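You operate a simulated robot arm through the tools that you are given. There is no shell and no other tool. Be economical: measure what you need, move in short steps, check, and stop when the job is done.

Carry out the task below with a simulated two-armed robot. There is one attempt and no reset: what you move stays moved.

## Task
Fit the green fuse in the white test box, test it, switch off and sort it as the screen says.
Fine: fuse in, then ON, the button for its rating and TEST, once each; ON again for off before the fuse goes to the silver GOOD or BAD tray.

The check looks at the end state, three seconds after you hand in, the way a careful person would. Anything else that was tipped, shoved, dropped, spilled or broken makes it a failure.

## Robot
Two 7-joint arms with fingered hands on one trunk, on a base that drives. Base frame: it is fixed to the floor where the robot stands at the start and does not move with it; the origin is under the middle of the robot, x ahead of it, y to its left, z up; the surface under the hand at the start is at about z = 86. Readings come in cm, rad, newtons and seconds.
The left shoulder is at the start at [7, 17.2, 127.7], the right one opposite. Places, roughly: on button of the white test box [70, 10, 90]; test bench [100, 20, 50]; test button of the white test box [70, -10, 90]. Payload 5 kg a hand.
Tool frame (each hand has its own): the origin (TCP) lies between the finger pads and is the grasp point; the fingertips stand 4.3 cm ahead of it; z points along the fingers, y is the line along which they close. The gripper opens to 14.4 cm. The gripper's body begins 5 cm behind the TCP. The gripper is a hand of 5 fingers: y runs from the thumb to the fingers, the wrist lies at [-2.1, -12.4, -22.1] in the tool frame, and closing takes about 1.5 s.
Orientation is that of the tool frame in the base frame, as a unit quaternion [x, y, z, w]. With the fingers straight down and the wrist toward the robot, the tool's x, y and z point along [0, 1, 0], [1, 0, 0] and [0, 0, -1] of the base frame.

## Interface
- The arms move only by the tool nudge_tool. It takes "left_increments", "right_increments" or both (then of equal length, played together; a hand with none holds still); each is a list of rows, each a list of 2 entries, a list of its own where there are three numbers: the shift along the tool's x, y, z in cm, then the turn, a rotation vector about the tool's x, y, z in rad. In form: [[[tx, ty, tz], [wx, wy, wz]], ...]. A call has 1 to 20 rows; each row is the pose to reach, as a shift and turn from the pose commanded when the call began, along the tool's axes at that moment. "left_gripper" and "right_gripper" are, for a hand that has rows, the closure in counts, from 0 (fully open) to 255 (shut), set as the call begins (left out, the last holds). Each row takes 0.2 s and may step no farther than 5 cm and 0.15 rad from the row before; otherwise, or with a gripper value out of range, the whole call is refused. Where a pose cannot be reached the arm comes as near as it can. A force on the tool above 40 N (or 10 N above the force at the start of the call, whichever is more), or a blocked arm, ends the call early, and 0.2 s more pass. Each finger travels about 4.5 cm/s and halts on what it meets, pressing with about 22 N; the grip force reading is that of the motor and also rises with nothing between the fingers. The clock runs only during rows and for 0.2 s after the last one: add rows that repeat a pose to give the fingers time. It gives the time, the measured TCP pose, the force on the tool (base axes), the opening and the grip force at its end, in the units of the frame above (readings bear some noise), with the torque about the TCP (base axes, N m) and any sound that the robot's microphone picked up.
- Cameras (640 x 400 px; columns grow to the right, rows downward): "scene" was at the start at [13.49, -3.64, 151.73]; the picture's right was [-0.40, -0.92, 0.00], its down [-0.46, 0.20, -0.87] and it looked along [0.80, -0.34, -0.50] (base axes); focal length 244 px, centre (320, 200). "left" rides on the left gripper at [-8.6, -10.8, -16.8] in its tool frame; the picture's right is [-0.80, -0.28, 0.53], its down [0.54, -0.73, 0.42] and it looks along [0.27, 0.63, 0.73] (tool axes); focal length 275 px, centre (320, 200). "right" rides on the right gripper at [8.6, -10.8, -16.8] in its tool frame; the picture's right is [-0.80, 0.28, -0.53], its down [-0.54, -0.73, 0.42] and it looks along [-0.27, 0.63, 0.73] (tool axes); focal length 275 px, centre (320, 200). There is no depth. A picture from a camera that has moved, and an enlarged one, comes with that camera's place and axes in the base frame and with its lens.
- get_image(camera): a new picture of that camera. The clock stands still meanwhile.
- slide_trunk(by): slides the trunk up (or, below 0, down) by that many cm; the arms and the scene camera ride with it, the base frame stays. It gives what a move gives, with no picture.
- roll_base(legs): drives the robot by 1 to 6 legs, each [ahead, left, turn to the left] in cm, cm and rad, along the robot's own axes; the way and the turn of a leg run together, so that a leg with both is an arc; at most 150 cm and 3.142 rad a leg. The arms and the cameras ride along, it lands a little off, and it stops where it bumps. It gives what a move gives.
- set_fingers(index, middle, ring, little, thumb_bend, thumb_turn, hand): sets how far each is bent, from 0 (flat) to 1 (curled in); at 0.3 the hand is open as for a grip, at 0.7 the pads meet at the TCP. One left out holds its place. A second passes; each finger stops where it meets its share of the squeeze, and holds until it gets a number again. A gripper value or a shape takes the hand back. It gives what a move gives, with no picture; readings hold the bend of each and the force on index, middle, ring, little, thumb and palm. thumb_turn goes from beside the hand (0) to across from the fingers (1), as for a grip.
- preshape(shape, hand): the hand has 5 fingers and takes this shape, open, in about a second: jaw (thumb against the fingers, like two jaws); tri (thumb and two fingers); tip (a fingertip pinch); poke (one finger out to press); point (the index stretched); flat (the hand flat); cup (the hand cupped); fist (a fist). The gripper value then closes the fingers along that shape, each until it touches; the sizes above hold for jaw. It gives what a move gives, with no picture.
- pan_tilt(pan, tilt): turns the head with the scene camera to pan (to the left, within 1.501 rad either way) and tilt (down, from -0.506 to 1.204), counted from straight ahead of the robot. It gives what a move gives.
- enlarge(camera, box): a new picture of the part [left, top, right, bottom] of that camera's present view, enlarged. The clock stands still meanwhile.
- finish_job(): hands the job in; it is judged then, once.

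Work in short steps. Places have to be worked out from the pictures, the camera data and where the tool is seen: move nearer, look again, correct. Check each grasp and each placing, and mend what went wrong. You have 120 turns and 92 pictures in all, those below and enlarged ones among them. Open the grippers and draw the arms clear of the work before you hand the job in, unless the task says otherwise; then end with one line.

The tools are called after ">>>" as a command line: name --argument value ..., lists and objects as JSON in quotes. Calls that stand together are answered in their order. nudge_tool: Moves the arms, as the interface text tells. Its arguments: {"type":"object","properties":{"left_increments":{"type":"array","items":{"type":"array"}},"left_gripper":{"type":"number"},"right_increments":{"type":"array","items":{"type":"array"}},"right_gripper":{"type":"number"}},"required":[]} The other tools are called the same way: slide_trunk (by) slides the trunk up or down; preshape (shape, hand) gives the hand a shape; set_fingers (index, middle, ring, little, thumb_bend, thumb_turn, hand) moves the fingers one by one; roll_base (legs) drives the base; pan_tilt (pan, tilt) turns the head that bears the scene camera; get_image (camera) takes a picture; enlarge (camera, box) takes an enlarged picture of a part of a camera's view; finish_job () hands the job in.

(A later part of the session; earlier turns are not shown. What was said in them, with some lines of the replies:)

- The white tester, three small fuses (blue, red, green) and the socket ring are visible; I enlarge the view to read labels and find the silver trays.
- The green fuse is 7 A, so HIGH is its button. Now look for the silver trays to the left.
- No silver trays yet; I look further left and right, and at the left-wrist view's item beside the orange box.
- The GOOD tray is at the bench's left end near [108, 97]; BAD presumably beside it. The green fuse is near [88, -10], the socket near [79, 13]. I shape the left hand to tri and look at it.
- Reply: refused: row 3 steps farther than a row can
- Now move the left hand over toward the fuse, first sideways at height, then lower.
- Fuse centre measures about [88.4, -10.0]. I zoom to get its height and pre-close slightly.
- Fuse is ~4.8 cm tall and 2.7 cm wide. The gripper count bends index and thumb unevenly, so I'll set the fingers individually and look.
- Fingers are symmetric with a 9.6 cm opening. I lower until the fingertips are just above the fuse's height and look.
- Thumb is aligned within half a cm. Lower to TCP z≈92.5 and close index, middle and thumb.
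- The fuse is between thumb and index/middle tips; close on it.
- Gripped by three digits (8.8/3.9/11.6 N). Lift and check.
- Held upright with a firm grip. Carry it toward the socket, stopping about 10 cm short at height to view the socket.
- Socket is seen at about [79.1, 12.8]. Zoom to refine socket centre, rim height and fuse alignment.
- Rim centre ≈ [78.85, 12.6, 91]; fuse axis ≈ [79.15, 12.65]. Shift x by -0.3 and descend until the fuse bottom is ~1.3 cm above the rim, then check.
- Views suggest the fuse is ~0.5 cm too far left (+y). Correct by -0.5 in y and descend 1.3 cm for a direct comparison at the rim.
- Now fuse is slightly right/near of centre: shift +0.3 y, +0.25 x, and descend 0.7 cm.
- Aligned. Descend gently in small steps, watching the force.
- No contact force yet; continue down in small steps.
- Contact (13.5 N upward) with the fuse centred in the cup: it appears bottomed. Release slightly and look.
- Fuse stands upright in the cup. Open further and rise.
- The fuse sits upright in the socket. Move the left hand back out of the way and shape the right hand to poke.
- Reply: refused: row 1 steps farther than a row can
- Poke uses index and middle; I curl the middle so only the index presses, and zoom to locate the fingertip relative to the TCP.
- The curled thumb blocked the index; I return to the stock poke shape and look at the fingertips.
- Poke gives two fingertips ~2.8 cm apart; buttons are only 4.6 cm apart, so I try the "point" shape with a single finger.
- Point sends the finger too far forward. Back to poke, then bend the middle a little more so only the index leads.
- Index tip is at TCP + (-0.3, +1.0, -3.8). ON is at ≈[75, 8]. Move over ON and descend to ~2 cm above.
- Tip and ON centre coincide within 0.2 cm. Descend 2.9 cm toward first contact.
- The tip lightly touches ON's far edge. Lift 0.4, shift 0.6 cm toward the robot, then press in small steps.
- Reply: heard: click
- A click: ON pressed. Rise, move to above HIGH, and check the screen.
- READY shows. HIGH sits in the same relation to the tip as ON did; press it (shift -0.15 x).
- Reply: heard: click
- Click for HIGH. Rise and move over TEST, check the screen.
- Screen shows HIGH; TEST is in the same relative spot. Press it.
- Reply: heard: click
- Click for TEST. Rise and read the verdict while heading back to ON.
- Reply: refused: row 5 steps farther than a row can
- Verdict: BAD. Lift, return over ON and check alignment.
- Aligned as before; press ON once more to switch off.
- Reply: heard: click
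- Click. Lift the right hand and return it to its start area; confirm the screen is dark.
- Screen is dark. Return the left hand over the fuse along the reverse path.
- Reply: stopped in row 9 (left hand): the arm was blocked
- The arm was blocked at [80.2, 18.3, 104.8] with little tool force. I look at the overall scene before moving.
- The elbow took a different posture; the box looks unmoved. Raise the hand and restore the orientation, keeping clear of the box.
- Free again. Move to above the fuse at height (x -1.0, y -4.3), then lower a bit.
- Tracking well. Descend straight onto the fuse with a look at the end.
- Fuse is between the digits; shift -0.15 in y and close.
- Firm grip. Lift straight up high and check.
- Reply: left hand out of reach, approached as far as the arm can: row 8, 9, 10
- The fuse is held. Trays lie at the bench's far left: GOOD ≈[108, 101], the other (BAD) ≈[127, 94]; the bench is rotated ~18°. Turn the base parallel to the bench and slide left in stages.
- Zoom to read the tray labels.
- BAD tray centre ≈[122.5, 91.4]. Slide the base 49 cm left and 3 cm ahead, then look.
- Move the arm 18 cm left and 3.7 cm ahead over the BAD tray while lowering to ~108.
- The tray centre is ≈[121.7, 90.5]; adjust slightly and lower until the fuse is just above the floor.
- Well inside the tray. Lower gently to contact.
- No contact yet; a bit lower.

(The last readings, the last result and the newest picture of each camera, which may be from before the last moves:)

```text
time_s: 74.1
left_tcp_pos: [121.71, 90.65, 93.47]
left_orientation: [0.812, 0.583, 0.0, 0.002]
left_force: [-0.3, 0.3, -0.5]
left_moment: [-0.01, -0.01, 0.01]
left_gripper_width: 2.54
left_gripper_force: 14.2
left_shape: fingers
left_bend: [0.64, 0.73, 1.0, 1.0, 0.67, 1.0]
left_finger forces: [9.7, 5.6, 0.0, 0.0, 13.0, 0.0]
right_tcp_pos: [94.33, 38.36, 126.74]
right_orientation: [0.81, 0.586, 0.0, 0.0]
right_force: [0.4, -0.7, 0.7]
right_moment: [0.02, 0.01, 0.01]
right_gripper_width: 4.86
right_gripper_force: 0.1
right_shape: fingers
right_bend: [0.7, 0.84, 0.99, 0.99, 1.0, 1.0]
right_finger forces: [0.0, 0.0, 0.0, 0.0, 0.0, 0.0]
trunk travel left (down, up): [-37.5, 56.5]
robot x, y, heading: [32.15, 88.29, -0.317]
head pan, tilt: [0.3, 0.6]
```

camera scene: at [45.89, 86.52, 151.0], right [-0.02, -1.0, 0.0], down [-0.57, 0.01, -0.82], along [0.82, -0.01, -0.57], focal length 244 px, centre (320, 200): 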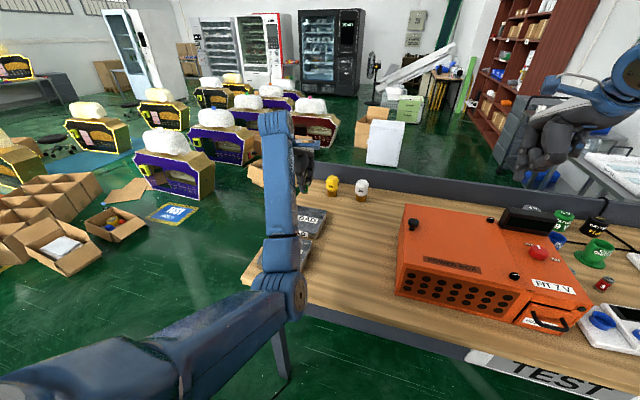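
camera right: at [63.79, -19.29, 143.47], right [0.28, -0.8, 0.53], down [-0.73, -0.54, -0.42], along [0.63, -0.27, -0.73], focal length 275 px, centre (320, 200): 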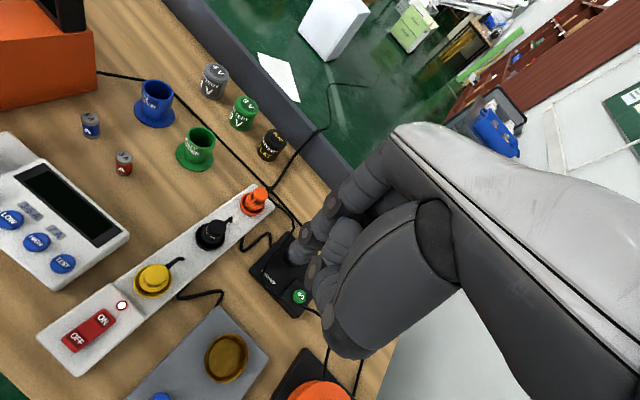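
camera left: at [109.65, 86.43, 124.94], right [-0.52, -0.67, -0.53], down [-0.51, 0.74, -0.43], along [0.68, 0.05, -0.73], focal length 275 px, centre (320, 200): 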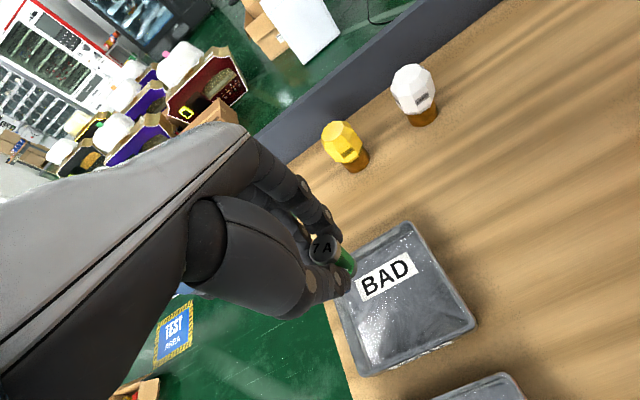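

>>> enlarge --camera "left" --box '[280, 210, 400, 300]'

>>> nudge_tool --left_increments '[[[0, 0, 0.2], [0, 0, 0]], [[0, 0, 0.4], [0, 0, 0]], [[0, 0, 0.6], [0, 0, 0]]]'

```text
4.44 times, centred on (340, 255) of left
camera zoom: at [108.62, 85.89, 110.18], right [-0.52, -0.67, -0.53], down [-0.51, 0.74, -0.43], along [0.68, 0.05, -0.73], focal length 1224 px, centre (231, -44)
```

zoom: 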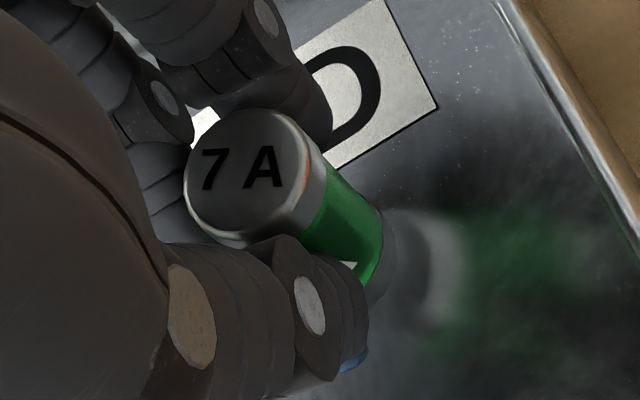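

```text
time_s: 74.9
left_tcp_pos: [121.58, 90.45, 92.92]
left_orientation: [0.812, 0.584, 0.0, 0.003]
left_force: [-0.4, -0.1, -1.0]
left_moment: [-0.01, -0.01, -0.02]
left_gripper_width: 2.54
left_gripper_force: 14.3
left_shape: fingers
left_bend: [0.64, 0.73, 1.0, 1.0, 0.67, 1.0]
left_finger forces: [9.8, 5.6, 0.0, 0.1, 12.9, 0.0]
right_tcp_pos: [94.2, 38.38, 126.64]
right_orientation: [0.81, 0.586, 0.0, 0.001]
right_force: [-0.4, 0.3, -0.1]
right_moment: [-0.02, -0.01, 0.0]
right_gripper_width: 4.88
right_gripper_force: 0.1
right_shape: fingers
right_bend: [0.7, 0.84, 0.99, 0.99, 1.0, 1.0]
right_finger forces: [0.0, 0.0, 0.0, 0.0, 0.0, 0.0]
trunk travel left (down, up): [-37.5, 56.5]
robot x, y, heading: [32.43, 88.78, -0.316]
head pan, tilt: [0.3, 0.6]
```

Nearly touching judging by the reflection; continue in small steps.

>>> nudge_tool --left_increments '[[[0, 0, 0.2], [0, 0, 0]], [[0, 0, 0.4], [0, 0, 0]], [[0, 0, 0.5], [0, 0, 0]]]'

```text
time_s: 75.7
left_tcp_pos: [121.51, 90.59, 92.66]
left_orientation: [0.811, 0.585, 0.002, 0.004]
left_force: [1.2, 2.7, 14.9]
left_moment: [-0.01, -0.09, 0.04]
left_gripper_width: 2.52
left_gripper_force: 18.2
left_shape: fingers
left_bend: [0.64, 0.73, 1.0, 1.0, 0.67, 1.0]
left_finger forces: [11.6, 8.7, 0.0, 0.0, 15.5, 0.0]
right_tcp_pos: [94.06, 38.46, 126.84]
right_orientation: [0.81, 0.586, 0.001, 0.0]
right_force: [-0.2, -0.6, -0.3]
right_moment: [0.0, -0.03, 0.0]
right_gripper_width: 4.85
right_gripper_force: 0.1
right_shape: fingers
right_bend: [0.7, 0.84, 0.99, 0.99, 1.0, 1.0]
right_finger forces: [0.0, 0.0, 0.0, 0.0, 0.1, 0.0]
trunk travel left (down, up): [-37.5, 56.5]
robot x, y, heading: [32.17, 88.9, -0.316]
head pan, tilt: [0.3, 0.6]
```

Contact at 14.9 N. Ease up 0.2 cm and open in two stages, then rise.

>>> nudge_tool --left_increments '[[[0, 0, -0.2], [0, 0, 0]], [[0, 0, -0.2], [0, 0, 0]]]'

>>> set_fingers --hand "left" --index 0.6 --middle 0.6 --thumb_bend 0.6

>>> set_fingers --hand "left" --index 0.48 --middle 0.48 --thumb_bend 0.48

>>> nudge_tool --left_increments '[[[0, 0, -2], [0, 0, 0]], [[0, 0, -5], [0, 0, 0]], [[0, 0, -9], [0, 0, 0]], [[0, 0, -13], [0, 0, 0]], [[0, 0, -17], [0, 0, 0]], [[0, 0, -17], [0, 0, 0]]]'

>>> enlarge --camera "left" --box '[240, 180, 520, 390]'

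```text
time_s: 76.3
left_tcp_pos: [121.66, 90.51, 92.83]
left_orientation: [0.812, 0.584, 0.0, 0.003]
left_force: [2.2, 2.6, 10.9]
left_moment: [0.0, -0.12, 0.0]
left_gripper_width: 2.52
left_gripper_force: 17.0
left_shape: fingers
left_bend: [0.64, 0.73, 1.0, 1.0, 0.67, 1.0]
left_finger forces: [11.4, 7.9, 0.0, 0.0, 14.6, 0.1]
right_tcp_pos: [94.08, 38.28, 126.81]
right_orientation: [0.811, 0.585, 0.0, 0.001]
right_force: [-0.1, 0.2, -0.1]
right_moment: [0.01, -0.04, -0.04]
right_gripper_width: 4.87
right_gripper_force: 0.1
right_shape: fingers
right_bend: [0.7, 0.84, 0.99, 0.99, 1.0, 1.0]
right_finger forces: [0.0, 0.0, 0.0, 0.1, 0.0, 0.0]
trunk travel left (down, up): [-37.5, 56.5]
robot x, y, heading: [32.13, 88.26, -0.32]
head pan, tilt: [0.3, 0.6]
```

```text
time_s: 77.3
left_tcp_pos: [121.62, 90.49, 92.72]
left_orientation: [0.812, 0.583, 0.0, 0.003]
left_force: [-0.4, -0.1, 1.1]
left_moment: [-0.02, -0.03, 0.02]
left_gripper_width: 4.2
left_gripper_force: 0.2
left_shape: fingers
left_bend: [0.6, 0.6, 1.0, 1.0, 0.6, 1.0]
left_finger forces: [0.1, 0.0, 0.1, 0.0, 0.0, 0.1]
right_tcp_pos: [94.31, 38.32, 126.61]
right_orientation: [0.811, 0.585, 0.0, 0.0]
right_force: [0.9, 0.2, -0.8]
right_moment: [0.02, 0.03, -0.06]
right_gripper_width: 4.86
right_gripper_force: 0.0
right_shape: fingers
right_bend: [0.7, 0.84, 0.99, 0.99, 1.0, 1.0]
right_finger forces: [0.0, 0.1, 0.0, 0.0, 0.0, 0.1]
trunk travel left (down, up): [-37.5, 56.5]
robot x, y, heading: [31.94, 88.31, -0.318]
head pan, tilt: [0.3, 0.6]
```

```text
time_s: 78.3
left_tcp_pos: [121.74, 90.67, 92.57]
left_orientation: [0.812, 0.584, 0.0, 0.004]
left_force: [2.5, -0.7, 0.2]
left_moment: [-0.04, -0.1, -0.01]
left_gripper_width: 8.21
left_gripper_force: 1.8
left_shape: fingers
left_bend: [0.48, 0.48, 1.0, 1.0, 0.49, 1.0]
left_finger forces: [0.0, 0.0, 0.0, 0.0, 2.4, 0.0]
right_tcp_pos: [94.22, 38.36, 126.64]
right_orientation: [0.81, 0.586, 0.001, 0.001]
right_force: [0.0, -0.4, 0.4]
right_moment: [0.03, -0.01, 0.0]
right_gripper_width: 4.85
right_gripper_force: 0.0
right_shape: fingers
right_bend: [0.7, 0.84, 0.99, 0.99, 1.0, 1.0]
right_finger forces: [0.0, 0.1, 0.0, 0.0, 0.0, 0.0]
trunk travel left (down, up): [-37.5, 56.5]
robot x, y, heading: [31.99, 88.31, -0.324]
head pan, tilt: [0.3, 0.6]
```

```text
time_s: 79.7
left_tcp_pos: [121.85, 90.64, 109.5]
left_orientation: [0.812, 0.583, 0.0, 0.002]
left_force: [0.3, 0.6, -0.3]
left_moment: [0.03, 0.03, -0.01]
left_gripper_width: 8.49
left_gripper_force: 0.0
left_shape: fingers
left_bend: [0.48, 0.48, 1.0, 1.0, 0.48, 1.0]
left_finger forces: [0.0, 0.0, 0.0, 0.0, 0.1, 0.0]
right_tcp_pos: [94.2, 38.4, 126.7]
right_orientation: [0.811, 0.586, 0.0, 0.0]
right_force: [-0.3, 0.0, 0.3]
right_moment: [0.01, 0.03, 0.0]
right_gripper_width: 4.86
right_gripper_force: 0.0
right_shape: fingers
right_bend: [0.7, 0.84, 0.99, 0.99, 1.0, 1.0]
right_finger forces: [0.0, 0.0, 0.0, 0.0, 0.0, 0.0]
trunk travel left (down, up): [-37.5, 56.5]
robot x, y, heading: [32.19, 88.19, -0.315]
head pan, tilt: [0.3, 0.6]
```

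```text
1.90 times, centred on (380, 285) of left
camera zoom: at [108.64, 86.0, 126.3], right [-0.52, -0.67, -0.53], down [-0.51, 0.74, -0.43], along [0.68, 0.05, -0.73], focal length 524 px, centre (206, 38)
```

zoom: 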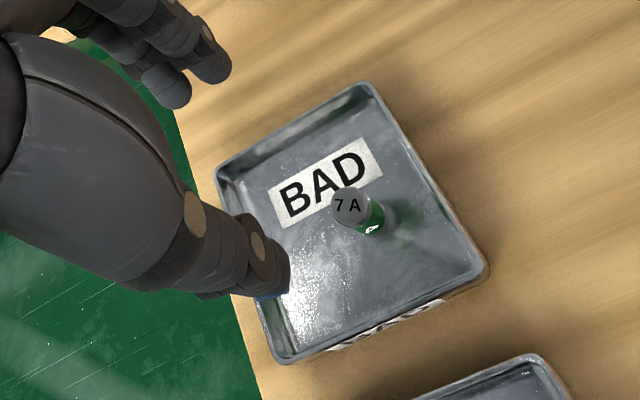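

The fuse stands in the BAD tray. Draw the left arm up and back, open the right hand, and do a final scene check.

>>> nudge_tool --left_increments '[[[0, 0, -4], [0, 0, 0]], [[0, -2, -8], [0, 0, 0]], [[0, -5, -11], [0, 0, 0]], [[0, -9, -13], [0, 0, 0]], [[0, -13, -14], [0, 0, 0]], [[0, -13, -14], [0, 0, 0]]]'

>>> roll_base --legs '[[-20, 0, 0]]'

>>> preshape --hand "left" --shape "jaw"

>>> preshape --hand "right" --shape "jaw"

>>> pan_tilt --pan -0.1 --tilt 0.6

>>> get_image --camera "scene"

>>> get_image --camera "right"

```text
time_s: 81.1
left_tcp_pos: [109.1, 94.68, 123.4]
left_orientation: [0.812, 0.584, 0.0, 0.003]
left_force: [0.2, -0.6, 0.0]
left_moment: [-0.01, 0.01, -0.01]
left_gripper_width: 8.53
left_gripper_force: 0.1
left_shape: fingers
left_bend: [0.48, 0.48, 1.0, 1.0, 0.48, 1.0]
left_finger forces: [0.1, 0.0, 0.0, 0.0, 0.0, 0.1]
right_tcp_pos: [94.25, 38.31, 126.61]
right_orientation: [0.811, 0.585, 0.001, 0.0]
right_force: [0.4, -0.2, -0.3]
right_moment: [0.02, 0.03, 0.03]
right_gripper_width: 4.86
right_gripper_force: 0.1
right_shape: fingers
right_bend: [0.7, 0.84, 0.99, 0.99, 1.0, 1.0]
right_finger forces: [0.0, 0.0, 0.1, 0.0, 0.0, 0.1]
trunk travel left (down, up): [-37.5, 56.5]
robot x, y, heading: [32.09, 88.25, -0.319]
head pan, tilt: [0.3, 0.6]
```

```text
time_s: 82.7
left_tcp_pos: [90.15, 101.04, 123.38]
left_orientation: [0.812, 0.584, -0.001, 0.002]
left_force: [1.0, -0.4, -0.3]
left_moment: [0.03, 0.01, 0.0]
left_gripper_width: 8.54
left_gripper_force: 0.1
left_shape: fingers
left_bend: [0.48, 0.48, 1.0, 1.0, 0.48, 1.0]
left_finger forces: [0.1, 0.1, 0.1, 0.0, 0.1, 0.0]
right_tcp_pos: [75.29, 44.74, 126.71]
right_orientation: [0.81, 0.587, 0.0, 0.0]
right_force: [0.4, 0.4, -0.1]
right_moment: [-0.02, 0.01, 0.01]
right_gripper_width: 4.86
right_gripper_force: 0.1
right_shape: fingers
right_bend: [0.7, 0.84, 0.99, 0.99, 1.0, 1.0]
right_finger forces: [0.0, 0.0, 0.0, 0.1, 0.1, 0.0]
trunk travel left (down, up): [-37.5, 56.5]
robot x, y, heading: [13.31, 94.53, -0.317]
head pan, tilt: [0.3, 0.6]
```

```text
time_s: 83.6
left_tcp_pos: [90.25, 101.14, 123.36]
left_orientation: [0.812, 0.584, 0.0, 0.002]
left_force: [0.8, -0.4, 0.0]
left_moment: [0.0, 0.03, 0.0]
left_gripper_width: 14.35
left_gripper_force: 0.1
left_shape: jaw
left_bend: [0.3, 0.3, 0.3, 0.3, 0.3, 0.98]
left_finger forces: [0.0, 0.0, 0.0, 0.0, 0.1, 0.0]
right_tcp_pos: [75.48, 44.76, 126.72]
right_orientation: [0.809, 0.587, 0.0, 0.0]
right_force: [-0.4, 0.8, 0.7]
right_moment: [0.02, -0.03, -0.01]
right_gripper_width: 4.87
right_gripper_force: 0.1
right_shape: fingers
right_bend: [0.7, 0.84, 0.99, 0.99, 1.0, 1.0]
right_finger forces: [0.1, 0.1, 0.0, 0.1, 0.0, 0.0]
trunk travel left (down, up): [-37.5, 56.5]
robot x, y, heading: [13.05, 94.52, -0.311]
head pan, tilt: [0.3, 0.6]
```

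```text
time_s: 84.5
left_tcp_pos: [90.22, 101.14, 123.48]
left_orientation: [0.812, 0.584, 0.0, 0.002]
left_force: [0.6, 0.0, 0.3]
left_moment: [-0.02, 0.01, 0.0]
left_gripper_width: 14.37
left_gripper_force: 0.1
left_shape: jaw
left_bend: [0.3, 0.3, 0.3, 0.3, 0.3, 0.98]
left_finger forces: [0.0, 0.1, 0.0, 0.1, 0.1, 0.0]
right_tcp_pos: [75.27, 44.75, 126.55]
right_orientation: [0.809, 0.587, 0.0, -0.001]
right_force: [-0.5, 0.5, 0.5]
right_moment: [0.0, -0.01, 0.02]
right_gripper_width: 14.4
right_gripper_force: 0.0
right_shape: jaw
right_bend: [0.3, 0.3, 0.3, 0.3, 0.3, 0.98]
right_finger forces: [0.0, 0.0, 0.1, 0.0, 0.0, 0.0]
trunk travel left (down, up): [-37.5, 56.5]
robot x, y, heading: [13.23, 94.41, -0.314]
head pan, tilt: [0.3, 0.6]
```

```text
time_s: 85.4
left_tcp_pos: [90.07, 101.12, 123.36]
left_orientation: [0.812, 0.584, 0.0, 0.002]
left_force: [0.4, 0.8, 0.3]
left_moment: [0.01, -0.03, 0.02]
left_gripper_width: 14.35
left_gripper_force: 0.1
left_shape: jaw
left_bend: [0.3, 0.3, 0.3, 0.3, 0.3, 0.98]
left_finger forces: [0.0, 0.0, 0.1, 0.0, 0.0, 0.1]
right_tcp_pos: [75.4, 44.9, 126.64]
right_orientation: [0.81, 0.587, 0.0, 0.0]
right_force: [0.4, 0.5, 0.3]
right_moment: [0.01, 0.02, 0.02]
right_gripper_width: 14.38
right_gripper_force: 0.1
right_shape: jaw
right_bend: [0.3, 0.3, 0.3, 0.3, 0.3, 0.98]
right_finger forces: [0.0, 0.0, 0.0, 0.0, 0.0, 0.0]
trunk travel left (down, up): [-37.5, 56.5]
robot x, y, heading: [13.33, 94.79, -0.314]
head pan, tilt: [-0.099, 0.6]
```

```text
5 pictures are left
camera scene: at [26.2, 89.33, 151.0], right [-0.4, -0.92, 0.0], down [-0.52, 0.23, -0.82], along [0.75, -0.33, -0.57], focal length 244 px, centre (320, 200)
```

scene: 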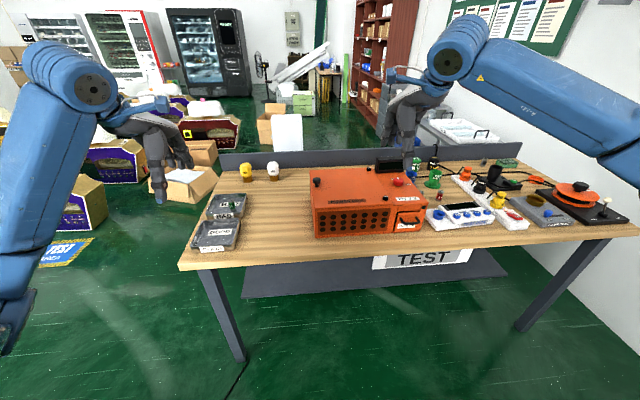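

```text
4 pictures are left
camera right: at [67.78, 56.35, 143.52], right [0.02, -0.85, 0.53], down [-0.86, -0.29, -0.42], along [0.51, -0.45, -0.73], focal length 275 px, centre (320, 200)
```

right: 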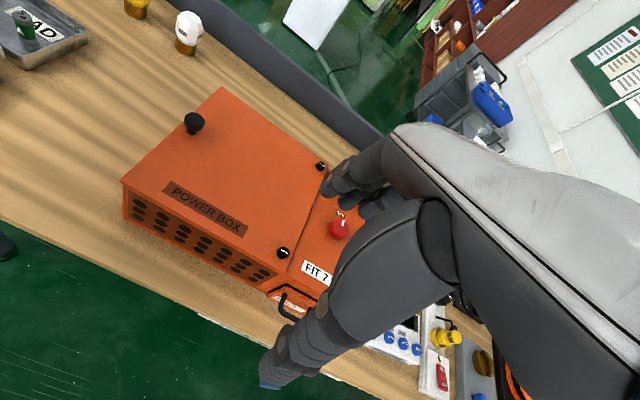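

The fuse is in the BAD tray, everything else is standing in place, and the hands are open and clear; hand in.

>>> finish_job

```text
The job is handed in.
```

The green 7 A fuse went into the test box and I pressed ON, HIGH and TEST once each. The screen read BAD, so I pressed ON again to switch off and stood the fuse in the silver BAD tray. One arm move was blocked beside the orange power box while I was going back for the fuse; nothing looks moved in the final pictures.
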